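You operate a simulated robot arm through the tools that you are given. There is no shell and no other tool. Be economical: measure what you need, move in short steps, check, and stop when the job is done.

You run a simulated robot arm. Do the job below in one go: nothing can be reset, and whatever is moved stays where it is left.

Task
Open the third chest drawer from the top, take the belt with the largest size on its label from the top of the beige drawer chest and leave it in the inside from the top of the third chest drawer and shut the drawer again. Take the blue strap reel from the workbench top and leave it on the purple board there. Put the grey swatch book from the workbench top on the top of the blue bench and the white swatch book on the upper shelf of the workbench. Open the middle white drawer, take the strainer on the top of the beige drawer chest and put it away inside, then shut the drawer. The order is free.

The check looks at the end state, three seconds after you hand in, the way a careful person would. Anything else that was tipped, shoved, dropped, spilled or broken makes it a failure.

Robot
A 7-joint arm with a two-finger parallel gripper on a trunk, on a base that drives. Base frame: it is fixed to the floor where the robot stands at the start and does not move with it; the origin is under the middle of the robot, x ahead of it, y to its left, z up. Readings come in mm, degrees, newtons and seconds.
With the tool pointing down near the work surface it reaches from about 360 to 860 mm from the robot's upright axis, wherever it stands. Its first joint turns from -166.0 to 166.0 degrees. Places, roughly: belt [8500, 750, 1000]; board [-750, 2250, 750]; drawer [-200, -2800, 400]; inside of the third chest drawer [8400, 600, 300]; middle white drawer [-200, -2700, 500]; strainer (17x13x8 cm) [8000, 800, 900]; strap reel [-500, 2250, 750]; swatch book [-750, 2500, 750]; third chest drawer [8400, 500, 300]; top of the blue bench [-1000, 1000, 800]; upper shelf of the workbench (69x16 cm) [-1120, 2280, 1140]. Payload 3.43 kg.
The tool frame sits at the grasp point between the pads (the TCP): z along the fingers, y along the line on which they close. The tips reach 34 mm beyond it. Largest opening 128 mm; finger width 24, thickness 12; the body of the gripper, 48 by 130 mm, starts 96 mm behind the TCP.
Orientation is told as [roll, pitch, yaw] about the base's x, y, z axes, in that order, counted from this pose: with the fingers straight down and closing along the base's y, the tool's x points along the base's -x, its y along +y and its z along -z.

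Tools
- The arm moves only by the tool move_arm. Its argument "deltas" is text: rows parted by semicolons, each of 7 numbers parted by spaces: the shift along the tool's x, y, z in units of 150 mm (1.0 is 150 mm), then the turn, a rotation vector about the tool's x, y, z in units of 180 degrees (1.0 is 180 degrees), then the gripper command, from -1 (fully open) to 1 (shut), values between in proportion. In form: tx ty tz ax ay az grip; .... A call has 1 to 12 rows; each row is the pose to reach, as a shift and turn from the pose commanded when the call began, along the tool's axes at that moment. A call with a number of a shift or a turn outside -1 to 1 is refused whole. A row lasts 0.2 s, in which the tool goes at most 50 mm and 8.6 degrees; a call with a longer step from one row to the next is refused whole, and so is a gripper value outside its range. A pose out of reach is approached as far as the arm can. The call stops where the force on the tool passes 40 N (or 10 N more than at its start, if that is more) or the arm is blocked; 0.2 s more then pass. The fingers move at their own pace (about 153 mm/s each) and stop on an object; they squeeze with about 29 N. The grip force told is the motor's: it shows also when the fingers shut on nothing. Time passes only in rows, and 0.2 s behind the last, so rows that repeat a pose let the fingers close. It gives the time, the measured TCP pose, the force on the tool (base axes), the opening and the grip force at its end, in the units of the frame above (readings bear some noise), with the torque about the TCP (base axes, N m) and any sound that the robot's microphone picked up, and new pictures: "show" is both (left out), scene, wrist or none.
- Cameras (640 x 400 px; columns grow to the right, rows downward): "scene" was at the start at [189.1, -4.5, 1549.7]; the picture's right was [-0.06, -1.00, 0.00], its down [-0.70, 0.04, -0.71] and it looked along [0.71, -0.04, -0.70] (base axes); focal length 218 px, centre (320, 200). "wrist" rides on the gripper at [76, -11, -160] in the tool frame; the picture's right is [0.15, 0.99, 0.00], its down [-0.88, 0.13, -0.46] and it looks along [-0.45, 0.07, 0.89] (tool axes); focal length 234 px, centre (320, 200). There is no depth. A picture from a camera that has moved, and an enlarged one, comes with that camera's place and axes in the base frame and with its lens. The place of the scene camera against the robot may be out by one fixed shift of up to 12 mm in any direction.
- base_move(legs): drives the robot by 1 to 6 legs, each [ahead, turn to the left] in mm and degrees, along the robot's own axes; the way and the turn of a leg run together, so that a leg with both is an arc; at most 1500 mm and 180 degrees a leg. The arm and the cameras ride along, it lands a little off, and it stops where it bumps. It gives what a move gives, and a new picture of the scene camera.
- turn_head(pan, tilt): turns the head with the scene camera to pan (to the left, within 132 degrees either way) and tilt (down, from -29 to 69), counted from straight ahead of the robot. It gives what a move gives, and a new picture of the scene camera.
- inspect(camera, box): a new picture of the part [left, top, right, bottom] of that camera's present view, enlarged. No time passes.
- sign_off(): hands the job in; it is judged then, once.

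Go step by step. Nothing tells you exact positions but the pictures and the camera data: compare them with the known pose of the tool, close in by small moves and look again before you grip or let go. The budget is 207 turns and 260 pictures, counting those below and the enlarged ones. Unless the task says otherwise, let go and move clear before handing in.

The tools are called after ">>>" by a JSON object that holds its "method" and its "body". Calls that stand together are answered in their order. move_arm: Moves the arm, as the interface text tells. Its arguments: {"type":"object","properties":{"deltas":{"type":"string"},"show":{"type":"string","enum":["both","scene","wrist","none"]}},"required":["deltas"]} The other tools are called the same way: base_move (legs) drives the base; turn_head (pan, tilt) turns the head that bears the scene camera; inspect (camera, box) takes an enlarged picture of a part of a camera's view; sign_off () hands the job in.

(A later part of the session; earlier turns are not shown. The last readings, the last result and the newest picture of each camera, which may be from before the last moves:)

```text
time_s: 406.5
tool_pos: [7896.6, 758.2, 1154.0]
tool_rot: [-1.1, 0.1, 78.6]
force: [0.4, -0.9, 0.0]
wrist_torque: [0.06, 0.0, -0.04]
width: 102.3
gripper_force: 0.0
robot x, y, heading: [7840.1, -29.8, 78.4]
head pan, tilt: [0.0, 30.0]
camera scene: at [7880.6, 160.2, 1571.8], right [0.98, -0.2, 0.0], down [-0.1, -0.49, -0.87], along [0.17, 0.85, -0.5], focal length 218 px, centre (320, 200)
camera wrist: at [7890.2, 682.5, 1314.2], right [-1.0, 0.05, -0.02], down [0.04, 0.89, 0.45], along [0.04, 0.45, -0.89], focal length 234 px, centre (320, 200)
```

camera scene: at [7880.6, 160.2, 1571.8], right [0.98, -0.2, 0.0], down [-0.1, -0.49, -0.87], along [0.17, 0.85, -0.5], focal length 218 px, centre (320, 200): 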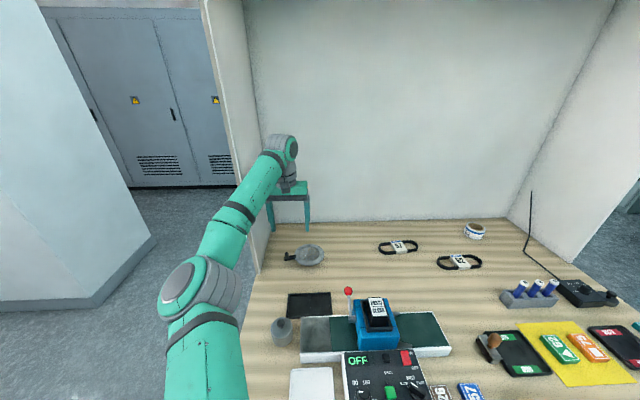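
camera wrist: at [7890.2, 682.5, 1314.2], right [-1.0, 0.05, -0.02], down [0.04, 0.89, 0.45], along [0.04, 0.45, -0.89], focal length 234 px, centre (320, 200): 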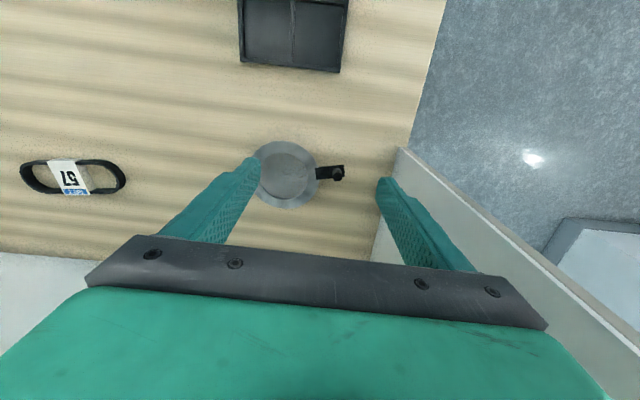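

Knob at ≈(7877,806). Moving above it with a narrower opening (60 mm).

>>> {"method": "move_arm", "body": {"deltas": "-0.14 0.1 0 0 0 0 0.06;-0.28 0.193 0.1 0 0 0 0.06;-0.28 0.193 0.4 0 0 0 0.06;-0.28 0.193 0.7 0 0 0 0.06;-0.28 0.193 0.76 0 0 0 0.06", "show": "both"}}

```text
time_s: 407.7
tool_pos: [7877.7, 806.7, 1040.5]
tool_rot: [-1.0, 0.3, 78.7]
force: [-0.4, -0.2, 0.0]
wrist_torque: [-0.01, 0.03, -0.02]
width: 60.3
gripper_force: 0.0
robot x, y, heading: [7837.8, -29.4, 78.7]
head pan, tilt: [0.0, 30.0]
camera scene: at [7880.7, 160.5, 1571.8], right [0.98, -0.2, 0.0], down [-0.1, -0.49, -0.87], along [0.17, 0.85, -0.5], focal length 218 px, centre (320, 200)
camera wrist: at [7871.0, 730.4, 1200.4], right [-1.0, 0.05, -0.02], down [0.04, 0.89, 0.45], along [0.04, 0.45, -0.89], focal length 234 px, centre (320, 200)
```

scene: 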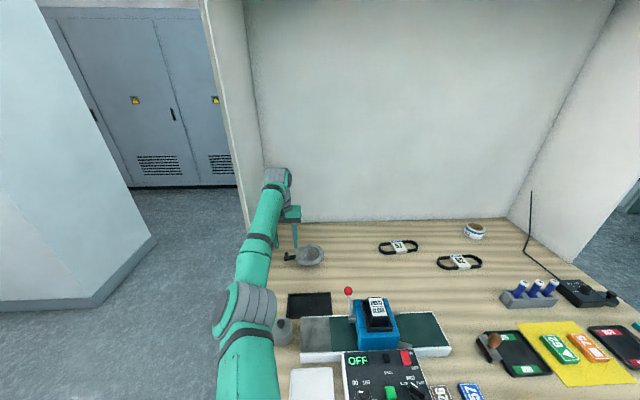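
wrist: 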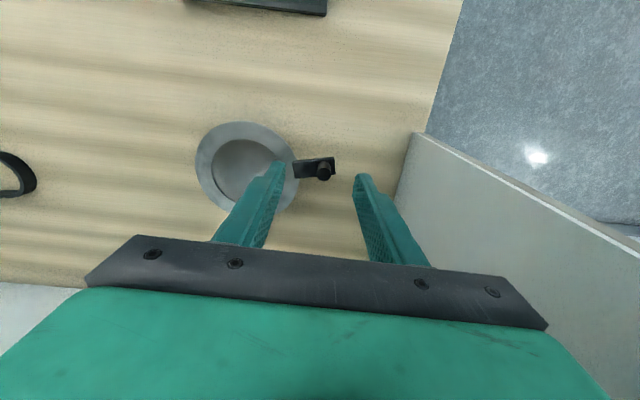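

>>> {"method": "inspect", "body": {"camera": "wrist", "box": [190, 110, 390, 235]}}

```text
3.20 times, centred on (290, 172) of wrist
camera zoom: at [7871.0, 730.4, 1200.4], right [-1.0, 0.05, -0.02], down [0.04, 0.89, 0.45], along [0.04, 0.45, -0.89], focal length 749 px, centre (416, 288)
```

zoom: 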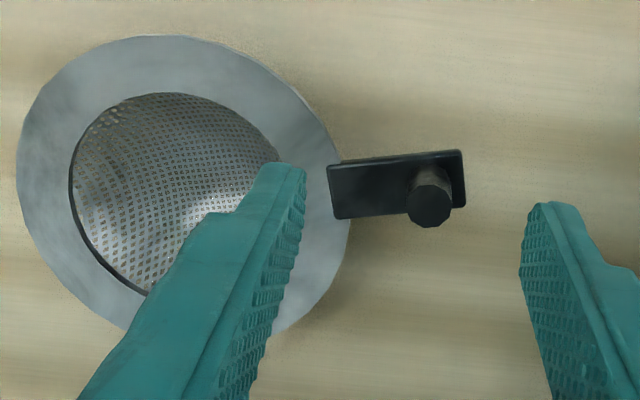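

Centering on the knob (7874,812) with narrower opening and descending to just above the handle bar.

>>> {"method": "move_arm", "body": {"deltas": "-0.028 0.038 0.1 0 0 0 0.35;-0.028 0.038 0.22 0 0 0 0.35;-0.028 0.038 0.3 0 0 0 0.35;-0.028 0.038 0.335 0 0 0 0.35", "show": "wrist"}}

```text
time_s: 408.7
tool_pos: [7874.9, 809.7, 988.6]
tool_rot: [-1.1, 0.3, 78.6]
force: [0.4, -0.4, 0.5]
wrist_torque: [-0.02, -0.04, 0.01]
width: 41.8
gripper_force: 0.0
robot x, y, heading: [7844.2, -32.1, 78.7]
head pan, tilt: [0.0, 30.0]
camera wrist: at [7868.4, 734.1, 1149.9], right [-1.0, 0.05, -0.02], down [0.04, 0.89, 0.45], along [0.04, 0.45, -0.89], focal length 234 px, centre (320, 200)
```

wrist: 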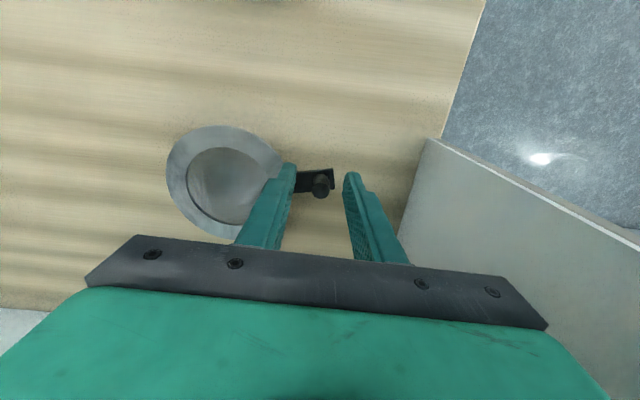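

>>> {"method": "inspect", "body": {"camera": "wrist", "box": [240, 130, 400, 230]}}

```text
4.00 times, centred on (320, 180) of wrist
camera zoom: at [7868.4, 734.1, 1149.9], right [-1.0, 0.05, -0.02], down [0.04, 0.89, 0.45], along [0.04, 0.45, -0.89], focal length 937 px, centre (320, 280)
```

zoom: 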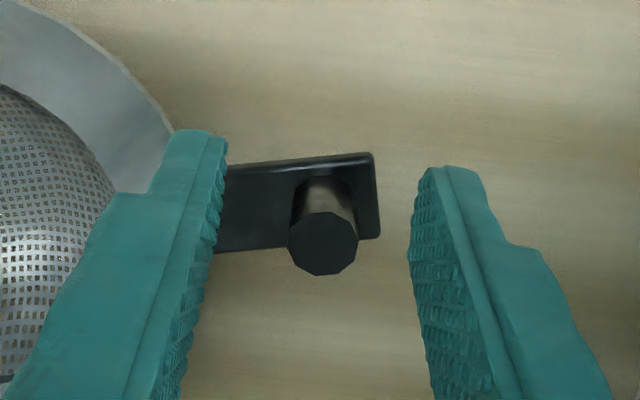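

Knob lies between the pads. Closing.

>>> {"method": "move_arm", "body": {"deltas": "0 0 0 0 0 0 0.7;0 0 0 0 0 0 1;0 0 0 0 0 0 1;0 0 0 0 0 0 1;0 0 0 0 0 0 1", "show": "wrist"}}

```text
time_s: 409.9
tool_pos: [7875.8, 809.7, 989.7]
tool_rot: [-1.1, 0.3, 78.6]
force: [0.2, -0.4, 0.8]
wrist_torque: [-0.01, 0.1, 0.0]
width: 15.1
gripper_force: 29.4
robot x, y, heading: [7838.5, -34.1, 78.5]
head pan, tilt: [0.0, 30.0]
camera wrist: at [7868.2, 734.2, 1150.3], right [-1.0, 0.05, -0.02], down [0.04, 0.89, 0.45], along [0.04, 0.45, -0.89], focal length 234 px, centre (320, 200)
```

wrist: 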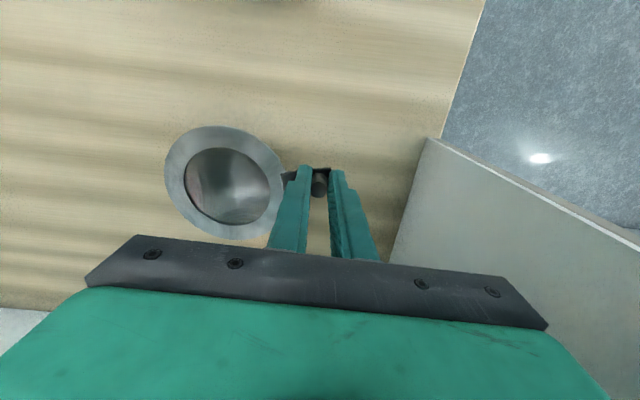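

>>> {"method": "move_arm", "body": {"deltas": "0 0 -0.02 0 0 0 1;0 0 -0.06 0 0 0 1;0 0 -0.12 0 0 0 1;0 0 -0.2 0 0 0 1;0 0 -0.3 0 0 0 1;0 0 -0.4 0 0 0 1", "show": "both"}}

```text
time_s: 411.3
tool_pos: [7873.7, 810.5, 1048.1]
tool_rot: [-1.1, 0.3, 78.6]
force: [0.5, 0.8, -1.2]
wrist_torque: [0.0, 0.09, 0.0]
width: 14.9
gripper_force: 28.9
robot x, y, heading: [7840.5, -33.6, 78.4]
head pan, tilt: [0.0, 30.0]
camera scene: at [7880.7, 160.7, 1571.8], right [0.98, -0.2, 0.0], down [-0.1, -0.49, -0.87], along [0.17, 0.85, -0.5], focal length 218 px, centre (320, 200)
camera wrist: at [7867.5, 734.8, 1209.9], right [-1.0, 0.05, -0.02], down [0.04, 0.89, 0.45], along [0.04, 0.45, -0.89], focal length 234 px, centre (320, 200)
```

scene: 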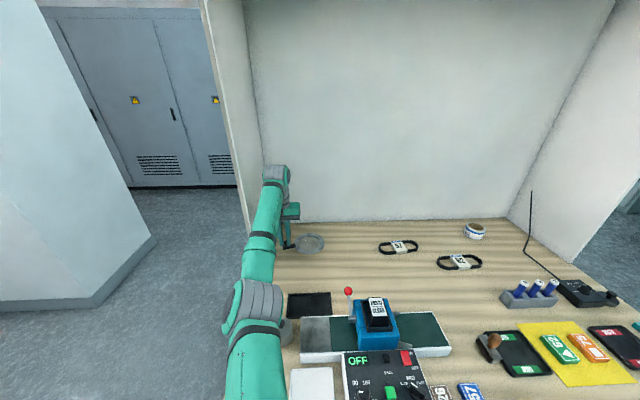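
wrist: 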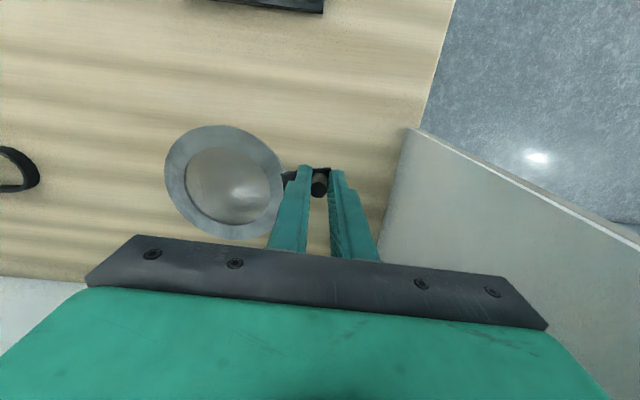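

Held level. Raising, retracting, and backing away.

>>> {"method": "move_arm", "body": {"deltas": "0 0 -0.08 0 0 0 1;0 0 -0.22 0 0 0 1;0 0 -0.4 0 0 0 1;0 0 -0.6 0 0 0 1;0 0 -0.8 0 0 0 1;0 0 -0.93 0 0 0 1;0 0 -1 0 0 0 1", "show": "none"}}

>>> {"method": "move_arm", "body": {"deltas": "0.08 0 0 0 0 0 1;0.22 0 0 0 0 0 1;0.4 0 0 0 0 0 1;0.6 0 0 0 0 0 1;0.8 0 0 0 0 0 1;0.93 0 0 0 0 0 1;1 0 0 0 0 0 1", "show": "none"}}

>>> {"method": "base_move", "body": {"legs": [[-650, 0]]}}

>>> {"method": "move_arm", "body": {"deltas": "0 0 0 0 0 0 1", "show": "wrist"}}

```text
time_s: 412.9
tool_pos: [7869.1, 811.5, 1200.0]
tool_rot: [-1.3, 0.3, 78.7]
force: [-0.2, 1.0, -1.4]
wrist_torque: [-0.04, 0.07, -0.01]
width: 14.7
gripper_force: 28.9
robot x, y, heading: [7837.7, -32.8, 78.7]
head pan, tilt: [0.0, 30.0]
```

```text
time_s: 414.5
tool_pos: [7841.9, 665.7, 1198.9]
tool_rot: [-1.1, 0.2, 78.6]
force: [0.2, 0.5, -1.2]
wrist_torque: [-0.01, 0.1, -0.03]
width: 14.8
gripper_force: 28.9
robot x, y, heading: [7838.7, -31.5, 78.5]
head pan, tilt: [0.0, 30.0]
```

```text
time_s: 418.1
tool_pos: [7707.2, 29.7, 1198.9]
tool_rot: [-1.1, 0.3, 79.7]
force: [0.4, 0.2, -1.2]
wrist_torque: [-0.02, 0.08, 0.03]
width: 14.8
gripper_force: 29.0
robot x, y, heading: [7718.3, -664.3, 79.7]
head pan, tilt: [0.0, 30.0]
camera scene: at [7754.8, -474.4, 1571.8], right [0.98, -0.18, 0.0], down [-0.09, -0.49, -0.87], along [0.15, 0.85, -0.5], focal length 218 px, centre (320, 200)
```

scene: 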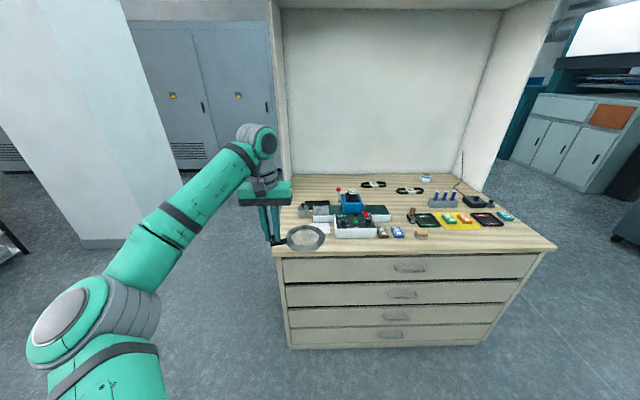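

```text
time_s: 418.5
tool_pos: [7705.3, 29.8, 1198.3]
tool_rot: [-1.1, 0.2, 79.7]
force: [0.2, -0.2, -1.6]
wrist_torque: [0.0, 0.09, 0.0]
width: 14.7
gripper_force: 28.5
robot x, y, heading: [7717.6, -666.1, 79.9]
head pan, tilt: [0.0, 30.0]
camera wrist: at [7700.9, -46.5, 1360.0], right [-1.0, 0.03, -0.02], down [0.02, 0.89, 0.45], along [0.03, 0.45, -0.89], focal length 234 px, centre (320, 200)
```

wrist: 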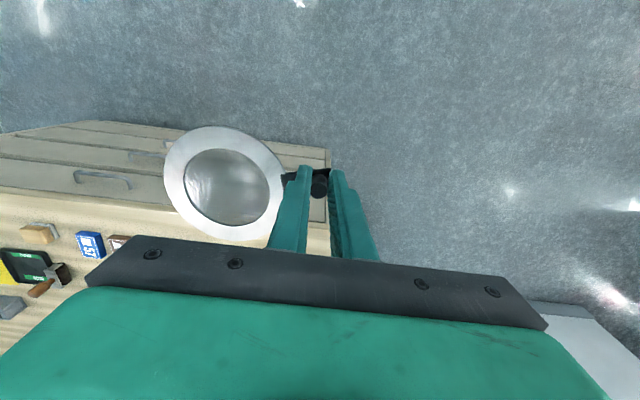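

Strainer secure. Driving back along the aisle to the white cabinet.

>>> {"method": "base_move", "body": {"legs": [[0, 105.4], [1500, 0], [1500, 0], [1500, 0], [1500, 0], [1500, 0]]}}

>>> {"method": "turn_head", "body": {"pan": 60, "tilt": 30}}

```text
time_s: 459.0
tool_pos: [-445.0, -1214.9, 1199.5]
tool_rot: [-1.1, 0.2, -176.9]
force: [0.2, -1.1, -2.2]
wrist_torque: [-0.1, -0.07, 0.0]
width: 14.9
gripper_force: 28.7
robot x, y, heading: [229.4, -1040.0, -177.1]
head pan, tilt: [0.0, 30.0]
camera scene: at [37.4, -1054.3, 1571.8], right [-0.05, 1.0, 0.0], down [0.5, 0.03, -0.87], along [-0.86, -0.05, -0.5], focal length 218 px, centre (320, 200)
```

scene: 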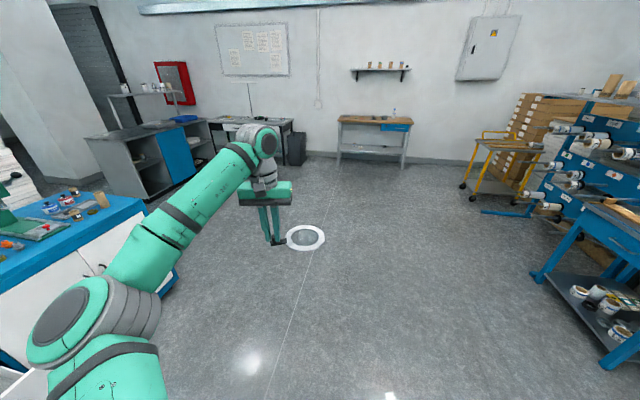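

```text
time_s: 460.3
tool_pos: [-444.9, -1213.7, 1197.8]
tool_rot: [-1.1, 0.2, -176.9]
force: [0.4, 0.1, -1.0]
wrist_torque: [-0.11, 0.02, 0.0]
width: 14.9
gripper_force: 29.1
robot x, y, heading: [228.8, -1044.2, -177.1]
head pan, tilt: [60.0, 30.0]
camera scene: at [86.7, -1130.1, 1571.8], right [-0.89, 0.45, 0.0], down [0.23, 0.45, -0.87], along [-0.39, -0.77, -0.5], focal length 218 px, centre (320, 200)
```

scene: 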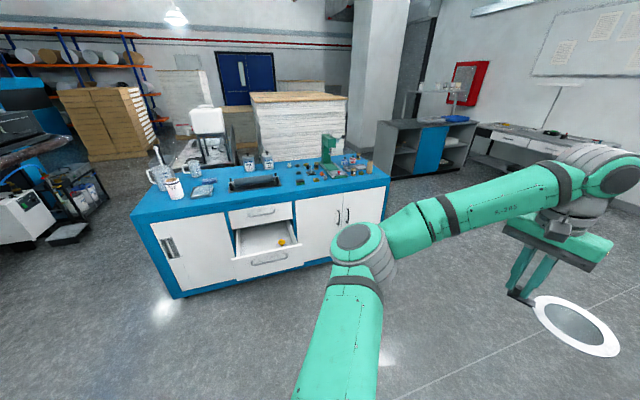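

Drawer is still open. Positioning in front of it with the strainer.

>>> {"method": "base_move", "body": {"legs": [[0, 46.5], [287, 0], [0, 32]]}}

>>> {"method": "turn_head", "body": {"pan": 0, "tilt": 40}}

>>> {"method": "inspect", "body": {"camera": "scene", "box": [200, 180, 400, 305]}}

```text
time_s: 466.4
tool_pos: [85.3, -1953.7, 1199.7]
tool_rot: [-1.0, 0.2, -98.0]
force: [0.6, 0.1, 0.0]
wrist_torque: [0.01, -0.09, 0.01]
width: 15.1
gripper_force: 29.4
robot x, y, heading: [47.0, -1256.1, -97.9]
head pan, tilt: [60.0, 30.0]
camera scene: at [107.4, -1418.8, 1571.8], right [-0.61, -0.79, 0.0], down [-0.39, 0.31, -0.87], along [0.68, -0.53, -0.5], focal length 218 px, centre (320, 200)
```

scene: 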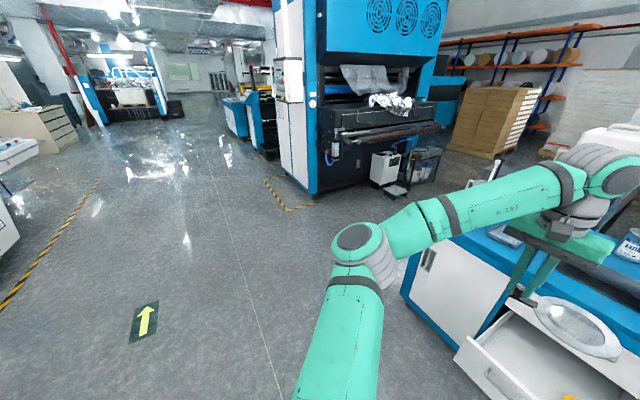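

```text
time_s: 467.7
tool_pos: [85.5, -1954.4, 1198.5]
tool_rot: [-1.2, 0.2, -98.0]
force: [0.4, 0.0, -0.2]
wrist_torque: [0.01, -0.08, -0.01]
width: 14.9
gripper_force: 29.4
robot x, y, heading: [48.6, -1263.0, -97.6]
head pan, tilt: [0.0, 40.0]
camera scene: at [24.3, -1447.5, 1556.5], right [-0.99, 0.14, 0.0], down [0.09, 0.64, -0.77], along [-0.1, -0.76, -0.64], focal length 218 px, centre (320, 200)
```

scene: 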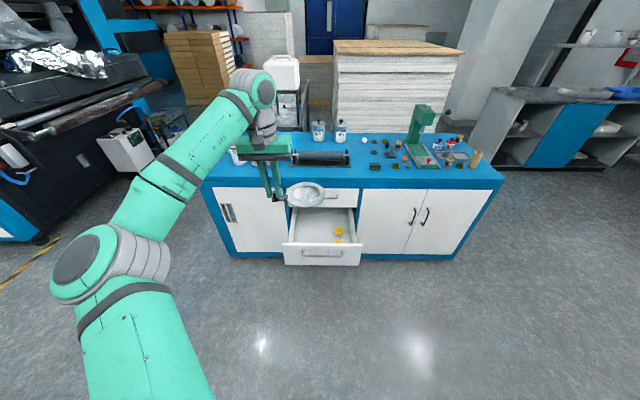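

```text
3.20 times, centred on (300, 242) of scene
camera zoom: at [24.3, -1447.5, 1556.5], right [-0.99, 0.14, 0.0], down [0.09, 0.64, -0.77], along [-0.1, -0.76, -0.64], focal length 697 px, centre (384, 64)
```

zoom: 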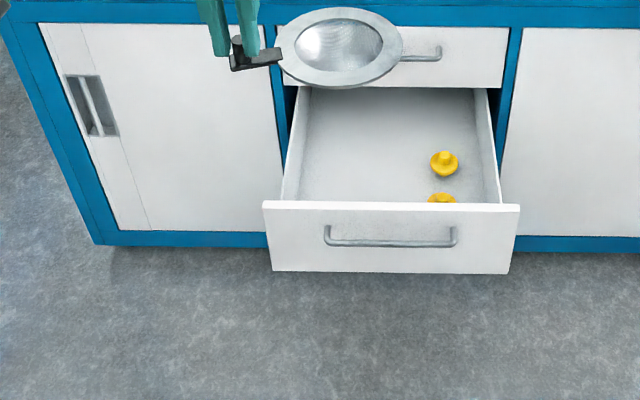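

Driving forward 400 mm to bring the strainer above the drawer.

>>> {"method": "base_move", "body": {"legs": [[400, -0.5]]}}

>>> {"method": "move_arm", "body": {"deltas": "0 0 0.15 0 0 0 1;0 0 0.35 0 0 0 1;0 0 0.6 0 0 0 1;0 0 0.85 0 0 0 1;0 0 1 0 0 0 1", "show": "both"}}

```text
time_s: 470.2
tool_pos: [19.5, -2355.6, 1199.6]
tool_rot: [-1.2, 0.2, -98.5]
force: [0.6, -0.9, -0.7]
wrist_torque: [0.04, -0.11, 0.04]
width: 14.8
gripper_force: 28.6
robot x, y, heading: [-9.2, -1661.2, -98.5]
head pan, tilt: [0.0, 40.0]
camera scene: at [-35.7, -1847.7, 1556.4], right [-0.99, 0.15, 0.0], down [0.1, 0.64, -0.77], along [-0.11, -0.76, -0.64], focal length 218 px, centre (320, 200)
```

scene: 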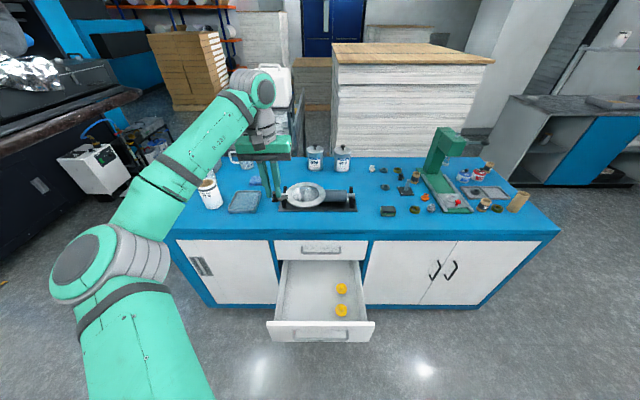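

```text
time_s: 471.4
tool_pos: [17.1, -2352.7, 1049.6]
tool_rot: [-1.1, 0.2, -98.7]
force: [-0.4, 0.2, -1.3]
wrist_torque: [-0.04, -0.09, -0.02]
width: 15.0
gripper_force: 29.2
robot x, y, heading: [-12.4, -1658.0, -98.6]
head pan, tilt: [0.0, 40.0]
camera scene: at [-35.7, -1847.5, 1556.5], right [-0.99, 0.15, 0.0], down [0.1, 0.64, -0.77], along [-0.11, -0.76, -0.64], focal length 218 px, centre (320, 200)
camera wrist: at [20.6, -2277.8, 1210.5], right [1.0, 0.0, -0.02], down [0.0, -0.89, 0.45], along [-0.02, -0.45, -0.89], focal length 234 px, centre (320, 200)
```

scene: 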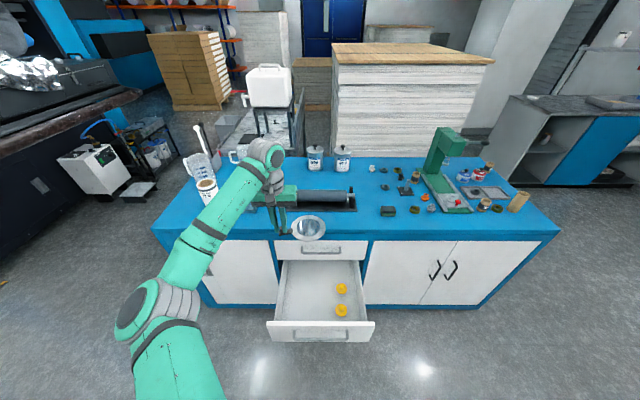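
wrist: 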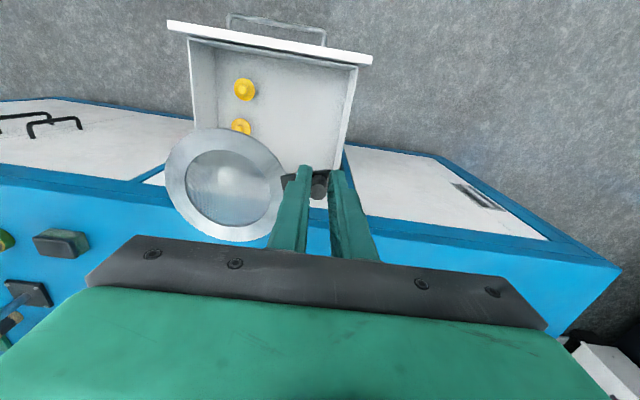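

Geometry checks: dish will land between the left wall and the yellow caps with >50 mm to spare. Descending.

>>> {"method": "move_arm", "body": {"deltas": "0 0 0.15 0 0 0 1;0 0 0.35 0 0 0 1;0 0 0.6 0 0 0 1;0 0 0.85 0 0 0 1;0 0 1 0 0 0 1", "show": "none"}}

>>> {"method": "move_arm", "body": {"deltas": "0 0 0.15 0 0 0 1;0 0 0.35 0 0 0 1;0 0 0.6 0 0 0 1;0 0 0.85 0 0 0 1;0 0 1 0 0 0 1", "show": "both"}}

```text
time_s: 472.6
tool_pos: [14.6, -2352.1, 899.8]
tool_rot: [-1.1, 0.3, -98.7]
force: [0.2, -0.1, -1.6]
wrist_torque: [0.03, -0.07, 0.02]
width: 15.2
gripper_force: 28.8
robot x, y, heading: [-8.3, -1662.3, -98.7]
head pan, tilt: [0.0, 40.0]
```

```text
time_s: 473.8
tool_pos: [12.0, -2350.1, 749.5]
tool_rot: [-1.1, 0.2, -98.5]
force: [0.4, 1.1, -1.1]
wrist_torque: [0.02, -0.12, 0.02]
width: 15.4
gripper_force: 29.1
robot x, y, heading: [-9.5, -1661.8, -98.5]
head pan, tilt: [0.0, 40.0]
camera scene: at [-35.7, -1847.6, 1556.4], right [-0.99, 0.15, 0.0], down [0.1, 0.64, -0.77], along [-0.11, -0.76, -0.64], focal length 218 px, centre (320, 200)
camera wrist: at [15.0, -2275.0, 910.3], right [1.0, 0.0, -0.02], down [0.0, -0.89, 0.45], along [-0.02, -0.45, -0.89], focal length 234 px, centre (320, 200)
```

scene: 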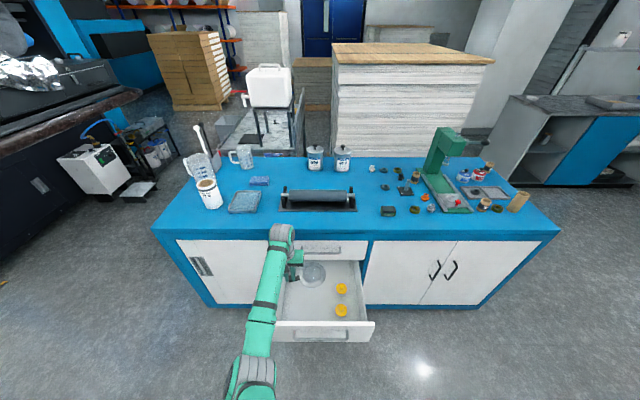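
wrist: 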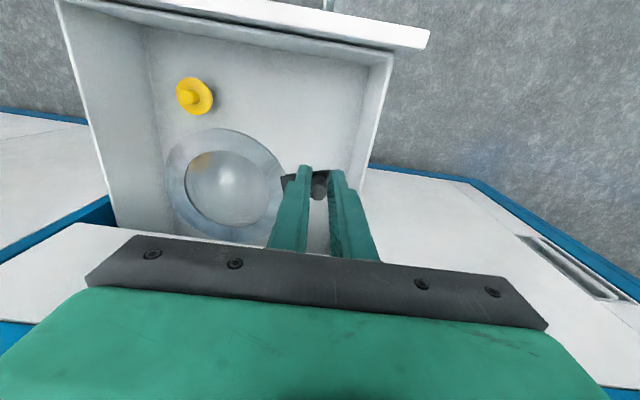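

>>> {"method": "move_arm", "body": {"deltas": "0 0.03 0.12 0 0 0 1;0 0.05 0.3 0 0 0 1;0 0.05 0.5 0 0 0 1;0 0.05 0.68 0 0 0 1;0 0.05 0.78 0 0 0 1", "show": "wrist"}}

```text
time_s: 475.0
tool_pos: [16.1, -2351.1, 632.5]
tool_rot: [-1.1, 0.4, -98.8]
force: [-0.2, 0.2, -0.8]
wrist_torque: [0.0, -0.09, -0.01]
width: 15.1
gripper_force: 29.1
robot x, y, heading: [-12.2, -1659.4, -98.4]
head pan, tilt: [0.0, 40.0]
camera wrist: at [19.9, -2276.1, 792.9], right [1.0, 0.0, -0.02], down [0.01, -0.89, 0.45], along [-0.02, -0.45, -0.89], focal length 234 px, centre (320, 200)
```

wrist: 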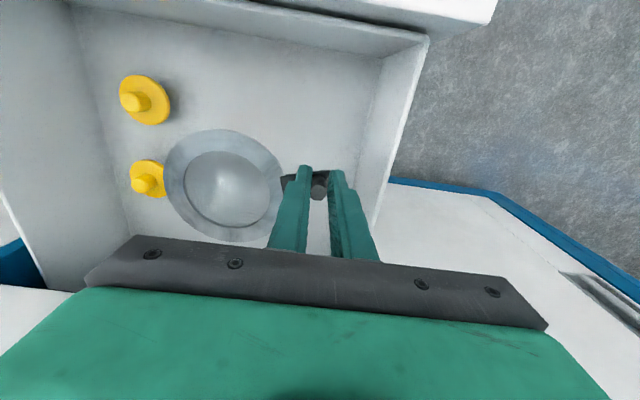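

Clear of the caps. Lowering in small steps to contact.

>>> {"method": "move_arm", "body": {"deltas": "0 0 0.05 0 0 0 1;0 0 0.1 0 0 0 1;0 0 0.15 0 0 0 1;0 0 0.2 0 0 0 1", "show": "wrist"}}

```text
time_s: 476.0
tool_pos: [16.1, -2351.7, 601.6]
tool_rot: [-1.2, 0.2, -98.7]
force: [-0.2, -0.8, -0.8]
wrist_torque: [0.03, -0.09, 0.02]
width: 14.9
gripper_force: 28.7
robot x, y, heading: [-10.2, -1658.8, -98.8]
head pan, tilt: [0.0, 40.0]
camera wrist: at [19.3, -2276.3, 762.3], right [1.0, 0.0, -0.02], down [0.0, -0.89, 0.45], along [-0.02, -0.45, -0.89], focal length 234 px, centre (320, 200)
```

wrist: 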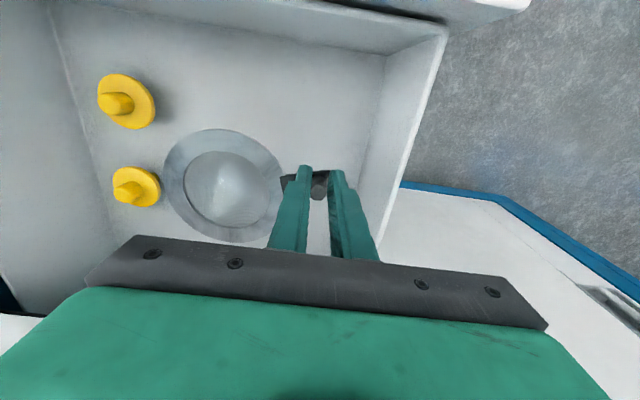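

>>> {"method": "move_arm", "body": {"deltas": "0 0 0.03 0 0 0 1;0 0 0.06 0 0 0 1;0 0 0.09 0 0 0 1", "show": "none"}}

>>> {"method": "move_arm", "body": {"deltas": "0 0 0.02 0 0 0 1;0 0 0.04 0 0 0 1", "show": "none"}}

>>> {"method": "inspect", "body": {"camera": "wrist", "box": [90, 90, 410, 290]}}

```text
time_s: 476.8
tool_pos: [16.8, -2352.3, 587.9]
tool_rot: [-1.2, 0.2, -98.7]
force: [-1.1, -0.1, -0.6]
wrist_torque: [0.0, -0.12, 0.01]
width: 14.5
gripper_force: 28.8
robot x, y, heading: [-9.6, -1660.9, -98.6]
head pan, tilt: [0.0, 40.0]
```

```text
time_s: 477.4
tool_pos: [15.9, -2352.7, 582.9]
tool_rot: [-1.1, 0.3, -98.7]
force: [-0.1, 0.3, -1.1]
wrist_torque: [0.0, -0.1, 0.02]
width: 15.1
gripper_force: 29.4
robot x, y, heading: [-11.0, -1659.8, -98.5]
head pan, tilt: [0.0, 40.0]
```

```text
2.00 times, centred on (250, 190) of wrist
camera zoom: at [19.1, -2277.2, 743.3], right [1.0, 0.0, -0.02], down [0.0, -0.89, 0.45], along [-0.02, -0.45, -0.89], focal length 468 px, centre (460, 220)
```

zoom: 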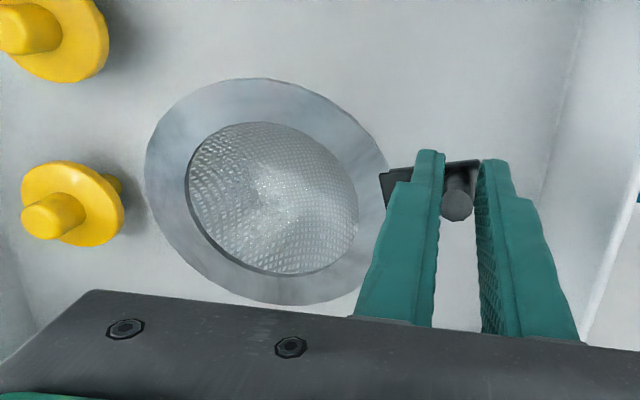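

>>> {"method": "move_arm", "body": {"deltas": "0 0 0.03 0 0 0 1;0 0 0.055 0 0 0 1", "show": "none"}}

>>> {"method": "move_arm", "body": {"deltas": "0 0 0.02 0 0 0 1;0 0 0.035 0 0 0 1", "show": "none"}}

>>> {"method": "move_arm", "body": {"deltas": "0 0 0.02 0 0 0 1;0 0 0.035 0 0 0 1", "show": "wrist"}}

```text
time_s: 478.0
tool_pos: [16.6, -2352.0, 572.3]
tool_rot: [-1.2, 0.2, -98.5]
force: [0.0, -0.8, -0.4]
wrist_torque: [0.01, -0.08, 0.0]
width: 14.8
gripper_force: 28.6
robot x, y, heading: [-9.6, -1660.7, -98.5]
head pan, tilt: [0.0, 40.0]
```

```text
time_s: 478.6
tool_pos: [15.5, -2351.9, 569.6]
tool_rot: [-1.1, 0.3, -98.8]
force: [-0.8, 0.6, -0.2]
wrist_torque: [0.01, -0.09, 0.01]
width: 14.7
gripper_force: 29.0
robot x, y, heading: [-9.0, -1656.8, -98.4]
head pan, tilt: [0.0, 40.0]
```

```text
time_s: 479.2
tool_pos: [16.3, -2352.4, 564.7]
tool_rot: [-1.1, 0.2, -98.7]
force: [0.3, -0.1, -1.9]
wrist_torque: [0.01, -0.11, -0.01]
width: 14.6
gripper_force: 29.0
robot x, y, heading: [-10.4, -1658.9, -98.6]
head pan, tilt: [0.0, 40.0]
camera wrist: at [20.0, -2277.2, 724.8], right [1.0, 0.0, -0.02], down [0.0, -0.89, 0.45], along [-0.02, -0.45, -0.89], focal length 234 px, centre (320, 200)
```

wrist: 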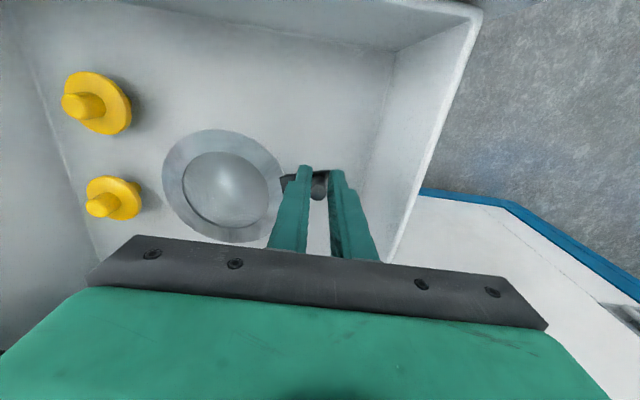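

>>> {"method": "move_arm", "body": {"deltas": "0 0 0.02 0 0 0 1;0 0 0.035 0 0 0 1", "show": "none"}}

>>> {"method": "move_arm", "body": {"deltas": "0 0 0.02 0 0 0 1;0 0 0.035 0 0 0 1", "show": "none"}}

>>> {"method": "move_arm", "body": {"deltas": "0 0 0.02 0 0 0 1;0 0 0.035 0 0 0 1", "show": "wrist"}}

```text
time_s: 479.8
tool_pos: [15.6, -2351.7, 558.4]
tool_rot: [-1.2, 0.2, -98.7]
force: [0.2, 0.3, -1.3]
wrist_torque: [0.03, -0.08, -0.02]
width: 14.7
gripper_force: 29.0
robot x, y, heading: [-8.1, -1661.8, -98.5]
head pan, tilt: [0.0, 40.0]
```

```text
time_s: 480.4
tool_pos: [16.4, -2350.9, 553.6]
tool_rot: [-1.1, 0.1, -98.6]
force: [0.1, 0.3, -0.7]
wrist_torque: [0.0, -0.07, 0.0]
width: 14.8
gripper_force: 28.8
robot x, y, heading: [-11.3, -1658.5, -98.2]
head pan, tilt: [0.0, 40.0]
```

```text
time_s: 481.0
tool_pos: [15.5, -2352.8, 548.3]
tool_rot: [-1.1, 0.2, -98.7]
force: [-0.2, -0.3, -0.6]
wrist_torque: [0.04, -0.07, 0.02]
width: 15.0
gripper_force: 28.8
robot x, y, heading: [-11.0, -1661.8, -98.6]
head pan, tilt: [0.0, 40.0]
camera wrist: at [19.3, -2276.8, 708.8], right [1.0, 0.0, -0.02], down [0.0, -0.89, 0.45], along [-0.02, -0.45, -0.89], focal length 234 px, centre (320, 200)
```

wrist: 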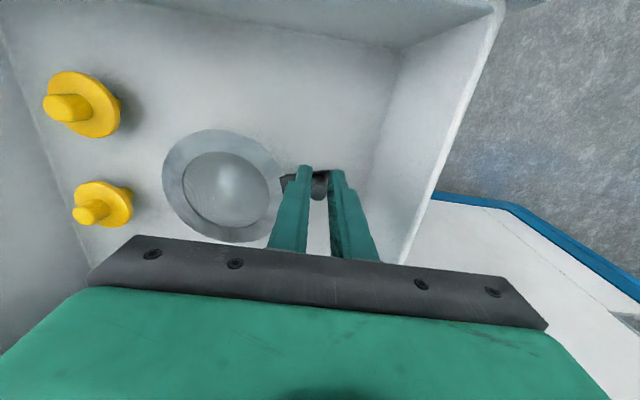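

>>> {"method": "move_arm", "body": {"deltas": "0 0 0.02 0 0 0 1;0 0 0.035 0 0 0 1", "show": "none"}}

>>> {"method": "move_arm", "body": {"deltas": "0 0 0.02 0 0 0 1;0 0 0.035 0 0 0 1", "show": "none"}}

>>> {"method": "inspect", "body": {"camera": "wrist", "box": [150, 110, 390, 260]}}

```text
time_s: 481.6
tool_pos: [15.9, -2352.8, 542.2]
tool_rot: [-1.2, 0.1, -98.7]
force: [-0.6, -0.3, -0.6]
wrist_torque: [0.03, -0.12, -0.01]
width: 14.9
gripper_force: 29.1
robot x, y, heading: [-9.7, -1662.3, -98.5]
head pan, tilt: [0.0, 40.0]
```

```text
time_s: 482.2
tool_pos: [15.1, -2351.3, 536.3]
tool_rot: [-1.1, 0.2, -98.8]
force: [0.5, -0.5, -1.4]
wrist_torque: [0.04, -0.1, 0.0]
width: 14.6
gripper_force: 29.0
robot x, y, heading: [-9.0, -1658.3, -98.4]
head pan, tilt: [0.0, 40.0]
```

```text
2.67 times, centred on (270, 185) of wrist
camera zoom: at [19.0, -2276.6, 697.5], right [1.0, 0.0, -0.02], down [0.0, -0.89, 0.45], along [-0.02, -0.45, -0.89], focal length 624 px, centre (453, 240)
```

zoom: 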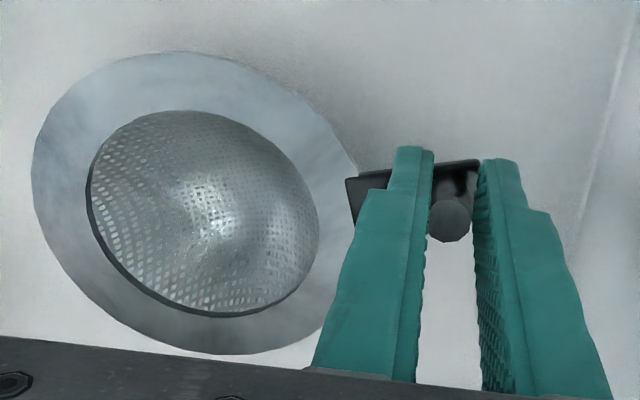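

>>> {"method": "move_arm", "body": {"deltas": "0 0 0.02 0 0 0 1;0 0 0.035 0 0 0 1", "show": "none"}}

>>> {"method": "move_arm", "body": {"deltas": "0 0 0.02 0 0 0 1;0 0 0.035 0 0 0 1", "show": "none"}}

>>> {"method": "inspect", "body": {"camera": "scene", "box": [210, 220, 390, 350]}}

```text
time_s: 482.8
tool_pos: [15.3, -2351.5, 530.7]
tool_rot: [-1.0, 0.2, -98.7]
force: [0.3, -0.4, -0.6]
wrist_torque: [-0.03, -0.09, -0.02]
width: 14.6
gripper_force: 28.7
robot x, y, heading: [-7.7, -1660.4, -98.4]
head pan, tilt: [0.0, 40.0]
```

```text
time_s: 483.4
tool_pos: [14.9, -2350.8, 527.3]
tool_rot: [-1.1, 0.2, -98.7]
force: [-0.5, 0.3, -1.1]
wrist_torque: [0.01, -0.08, 0.0]
width: 14.6
gripper_force: 28.7
robot x, y, heading: [-10.7, -1660.2, -98.4]
head pan, tilt: [0.0, 40.0]
```

```text
3.08 times, centred on (300, 285) of scene
camera zoom: at [-35.8, -1847.6, 1556.4], right [-0.99, 0.15, 0.0], down [0.1, 0.64, -0.77], along [-0.11, -0.76, -0.64], focal length 671 px, centre (382, -62)
```

zoom: 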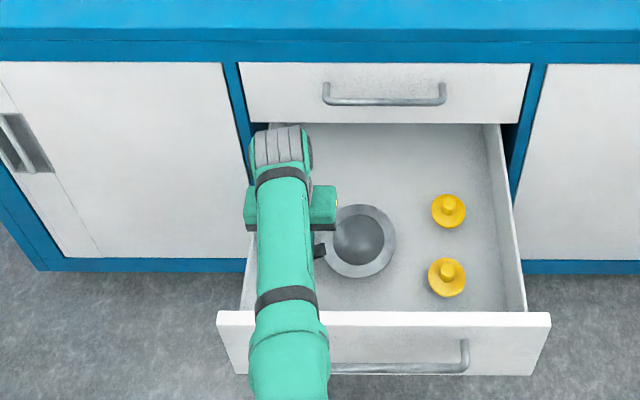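

>>> {"method": "move_arm", "body": {"deltas": "0 0 0.02 0 0 0 1;0 0 0.035 0 0 0 1", "show": "none"}}

>>> {"method": "move_arm", "body": {"deltas": "0 0 0.02 0 0 0 1;0 0 0.035 0 0 0 1", "show": "none"}}

>>> {"method": "inspect", "body": {"camera": "wrist", "box": [150, 110, 390, 260]}}

```text
time_s: 484.0
tool_pos: [14.8, -2351.1, 521.6]
tool_rot: [-1.0, 0.2, -98.5]
force: [3.5, -0.4, 5.8]
wrist_torque: [-0.16, 0.26, 0.11]
width: 15.1
gripper_force: 28.9
robot x, y, heading: [-12.2, -1659.1, -98.5]
head pan, tilt: [0.0, 40.0]
```

```text
time_s: 484.6
tool_pos: [15.2, -2351.8, 515.6]
tool_rot: [-1.1, 0.2, -98.6]
force: [1.9, 0.2, 5.7]
wrist_torque: [-0.16, 0.29, 0.07]
width: 15.6
gripper_force: 29.5
robot x, y, heading: [-7.1, -1655.7, -98.4]
head pan, tilt: [0.0, 40.0]
```

```text
2.67 times, centred on (270, 185) of wrist
camera zoom: at [18.4, -2276.4, 676.6], right [1.0, 0.0, -0.02], down [0.01, -0.89, 0.45], along [-0.02, -0.45, -0.89], focal length 624 px, centre (453, 240)
```

zoom: 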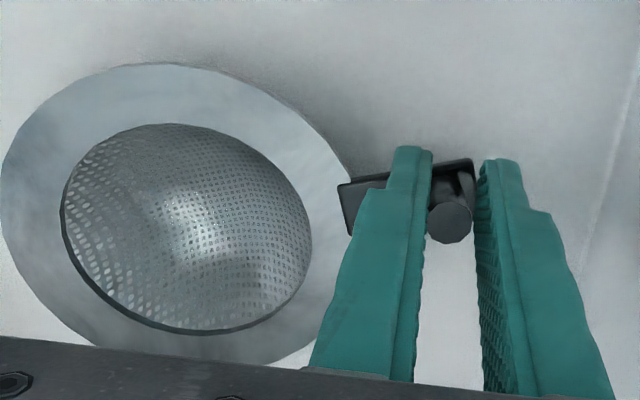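

Contact with drawer floor. Releasing the knob and rising straight up.

>>> {"method": "move_arm", "body": {"deltas": "0 0 0 0 0 0 0.7;0 0 0 0 0 0 0.4;0 0 0 0 0 0 0.4;0 0 -0.1 0 0 0 0.4;0 0 -0.3 0 0 0 0.4;0 0 -0.6 0 0 0 0.4;0 0 -0.9 0 0 0 0.4;0 0 -1 0 0 0 0.4", "show": "wrist"}}

>>> {"method": "move_arm", "body": {"deltas": "0 0 -0.33 0 0 0 0.4;0 0 -0.66 0 0 0 0.4;0 0 -0.99 0 0 0 0.4", "show": "none"}}

>>> {"method": "move_arm", "body": {"deltas": "0 0 -0.33 0 0 0 0.4;0 0 -0.66 0 0 0 0.4;0 0 -0.99 0 0 0 0.4", "show": "both"}}

```text
time_s: 486.4
tool_pos: [17.8, -2353.1, 667.1]
tool_rot: [-1.2, 0.2, -98.7]
force: [0.0, 0.1, 0.2]
wrist_torque: [-0.04, -0.03, 0.01]
width: 38.2
gripper_force: 0.1
robot x, y, heading: [-8.0, -1659.5, -98.5]
head pan, tilt: [0.0, 40.0]
camera wrist: at [21.2, -2276.6, 828.3], right [1.0, 0.0, -0.02], down [0.0, -0.89, 0.45], along [-0.02, -0.45, -0.89], focal length 234 px, centre (320, 200)
```

wrist: 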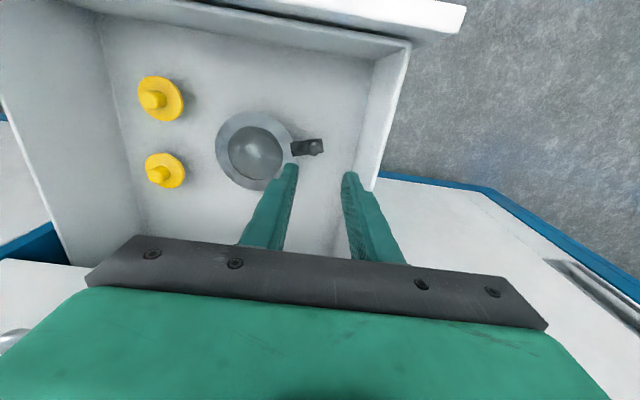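

```text
time_s: 487.2
tool_pos: [30.0, -2357.3, 824.3]
tool_rot: [-2.5, -0.6, -96.8]
force: [0.5, 1.4, -6.2]
wrist_torque: [-0.24, 0.02, 0.0]
width: 38.6
gripper_force: 0.2
robot x, y, heading: [-11.2, -1661.9, -98.7]
head pan, tilt: [0.0, 40.0]
```

```text
time_s: 488.0
tool_pos: [21.6, -2354.1, 965.2]
tool_rot: [-1.1, 0.3, -98.7]
force: [0.7, 0.5, 0.0]
wrist_torque: [-0.04, 0.0, 0.0]
width: 38.5
gripper_force: 0.1
robot x, y, heading: [-9.4, -1661.3, -98.5]
head pan, tilt: [0.0, 40.0]
camera scene: at [-35.8, -1848.1, 1556.4], right [-0.99, 0.15, 0.0], down [0.1, 0.64, -0.77], along [-0.11, -0.76, -0.64], focal length 218 px, centre (320, 200)
camera wrist: at [24.7, -2279.0, 1125.4], right [1.0, 0.0, -0.02], down [0.01, -0.89, 0.45], along [-0.02, -0.45, -0.89], focal length 234 px, centre (320, 200)
```

scene: 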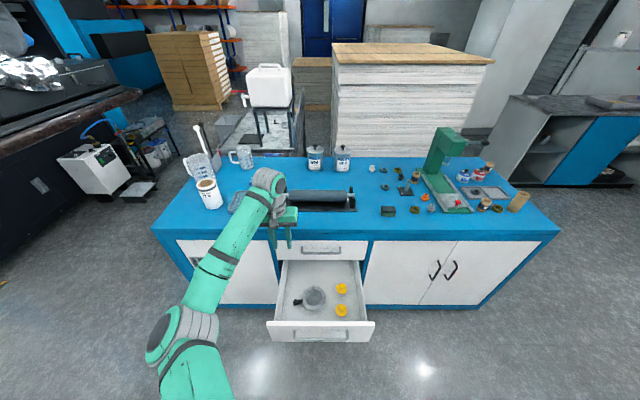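
wrist: 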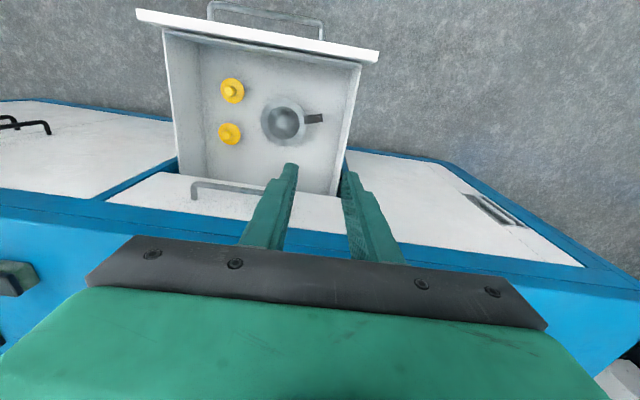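

Strainer sits in the drawer. Now back off, set the tool horizontal with closed fingers, and push the drawer shut just above its handle.

>>> {"method": "base_move", "body": {"legs": [[-450, 0]]}}

>>> {"method": "move_arm", "body": {"deltas": "0 0 0 0 -0.0455 0 1;0 0 0 0 -0.091 0 1;0 0 0 0 -0.1365 0 1;0 0 0 0 -0.182 0 1;0 0 0 0 -0.2275 0 1;0 0 0 0 -0.273 0 1;0 0 0 0 -0.3185 0 1;0 0 0 0 -0.364 0 1;0 0 0 0 -0.4095 0 1;0 0 0 0 -0.455 0 1;0 0 0 0 -0.5 0 1", "show": "none"}}

>>> {"method": "move_arm", "body": {"deltas": "0 0 0 0 0 0.0455 1;0 0 0 0 0 0.091 1;0 0 0 0 0 0.1365 1;0 0 0 0 0 0.182 1;0 0 0 0 0 0.2275 1;0 0 0 0 0 0.273 1;0 0 0 0 0 0.3185 1;0 0 0 0 0 0.364 1;0 0 0 0 0 0.4095 1;0 0 0 0 0 0.455 1;0 0 0 0 0 0.5 1", "show": "both"}}

```text
time_s: 490.7
tool_pos: [87.8, -1903.3, 964.9]
tool_rot: [-1.0, 0.2, -98.6]
force: [0.0, 0.0, -1.3]
wrist_torque: [0.01, -0.04, 0.02]
width: 38.4
gripper_force: 0.0
robot x, y, heading: [59.8, -1208.0, -98.7]
head pan, tilt: [0.0, 40.0]
camera scene: at [31.9, -1396.6, 1556.4], right [-0.99, 0.15, 0.0], down [0.1, 0.64, -0.77], along [-0.11, -0.76, -0.64], focal length 218 px, centre (320, 200)
```

scene: 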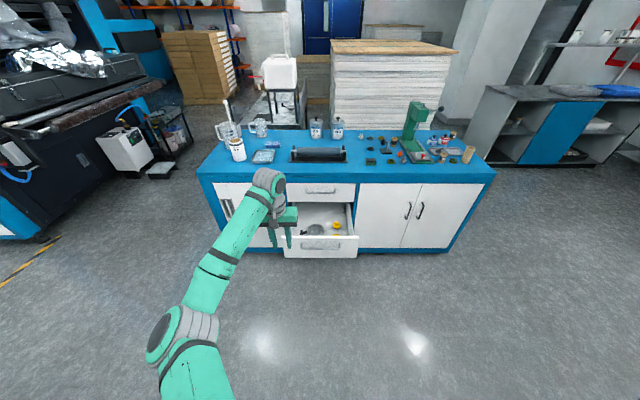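

```text
time_s: 493.1
tool_pos: [89.2, -1904.0, 965.6]
tool_rot: [-83.5, -88.8, -15.0]
force: [0.9, -0.3, -1.7]
wrist_torque: [0.01, -0.02, -0.01]
width: 0.1
gripper_force: 29.4
robot x, y, heading: [58.9, -1211.9, -98.4]
head pan, tilt: [0.0, 40.0]
```

```text
time_s: 495.5
tool_pos: [87.9, -1904.4, 964.6]
tool_rot: [89.8, -1.0, 171.3]
force: [-0.7, 0.0, 0.2]
wrist_torque: [0.01, -0.03, 0.01]
width: 0.2
gripper_force: 28.9
robot x, y, heading: [56.6, -1209.4, -98.4]
head pan, tilt: [0.0, 40.0]
camera scene: at [31.9, -1396.6, 1556.5], right [-0.99, 0.15, 0.0], down [0.1, 0.64, -0.77], along [-0.11, -0.76, -0.64], focal length 218 px, centre (320, 200)
camera wrist: at [187.5, -1756.9, 953.4], right [0.16, -0.03, 0.99], down [-0.8, 0.58, 0.15], along [-0.58, -0.81, 0.07], focal length 234 px, centre (320, 200)
```

scene: 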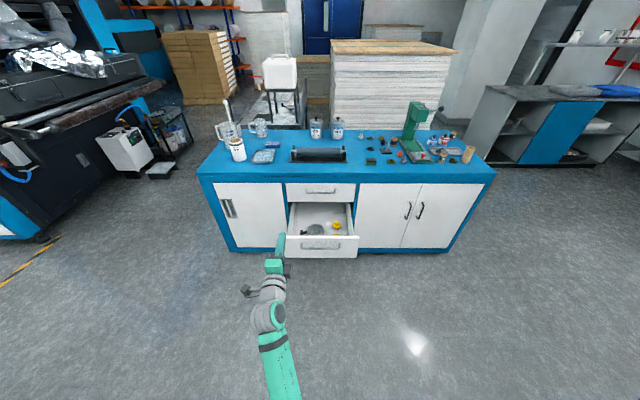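
wrist: 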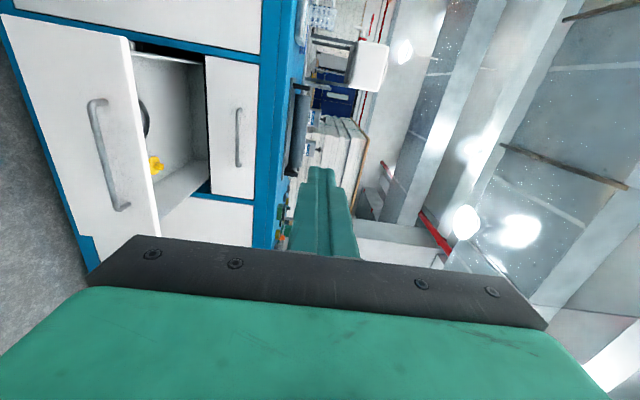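

>>> {"method": "move_arm", "body": {"deltas": "-0.23 -0.23 0 0 0 0 1;-0.46 -0.46 0 0 0 0 1;-0.69 -0.69 0 0 0 0 1;-0.92 -0.92 0 0 0 0 1", "show": "none"}}

>>> {"method": "move_arm", "body": {"deltas": "0 -0.33 0 0 0 0 1;0 -0.66 0 0 0 0 1;0 -0.99 0 0 0 0 1", "show": "none"}}

>>> {"method": "move_arm", "body": {"deltas": "0 -0.26 0 0 0 0 1;0 -0.52 0 0 0 0 1", "show": "both"}}

```text
time_s: 496.5
tool_pos: [-50.4, -1881.2, 827.5]
tool_rot: [89.8, -1.2, 171.3]
force: [-0.8, 0.6, -0.4]
wrist_torque: [-0.01, -0.02, 0.04]
width: 0.0
gripper_force: 29.3
robot x, y, heading: [56.7, -1210.7, -98.3]
head pan, tilt: [0.0, 40.0]
```

```text
time_s: 497.3
tool_pos: [-52.3, -1879.5, 678.4]
tool_rot: [89.8, -1.2, 171.4]
force: [-0.1, -0.1, -0.7]
wrist_torque: [0.03, 0.0, 0.04]
width: 0.0
gripper_force: 29.2
robot x, y, heading: [57.2, -1210.6, -98.7]
head pan, tilt: [0.0, 40.0]
```

```text
time_s: 497.9
tool_pos: [-55.8, -1880.1, 601.7]
tool_rot: [89.8, -1.2, 171.4]
force: [-0.3, -0.2, -0.4]
wrist_torque: [-0.04, 0.0, 0.0]
width: 0.0
gripper_force: 28.9
robot x, y, heading: [58.1, -1209.9, -98.3]
head pan, tilt: [0.0, 40.0]
camera scene: at [31.8, -1396.6, 1556.5], right [-0.99, 0.15, 0.0], down [0.1, 0.64, -0.77], along [-0.11, -0.76, -0.64], focal length 218 px, centre (320, 200)
camera wrist: at [43.2, -1734.3, 589.6], right [0.16, -0.03, 0.99], down [-0.8, 0.58, 0.15], along [-0.58, -0.81, 0.07], focal length 234 px, centre (320, 200)
```

scene: 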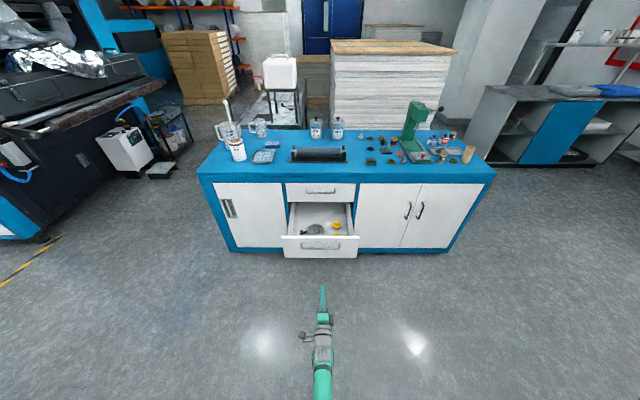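
wrist: 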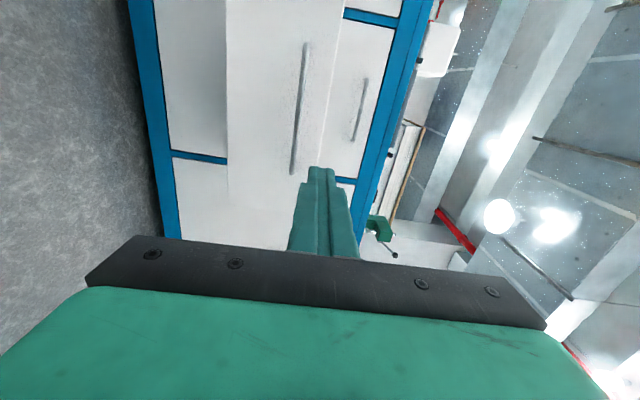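

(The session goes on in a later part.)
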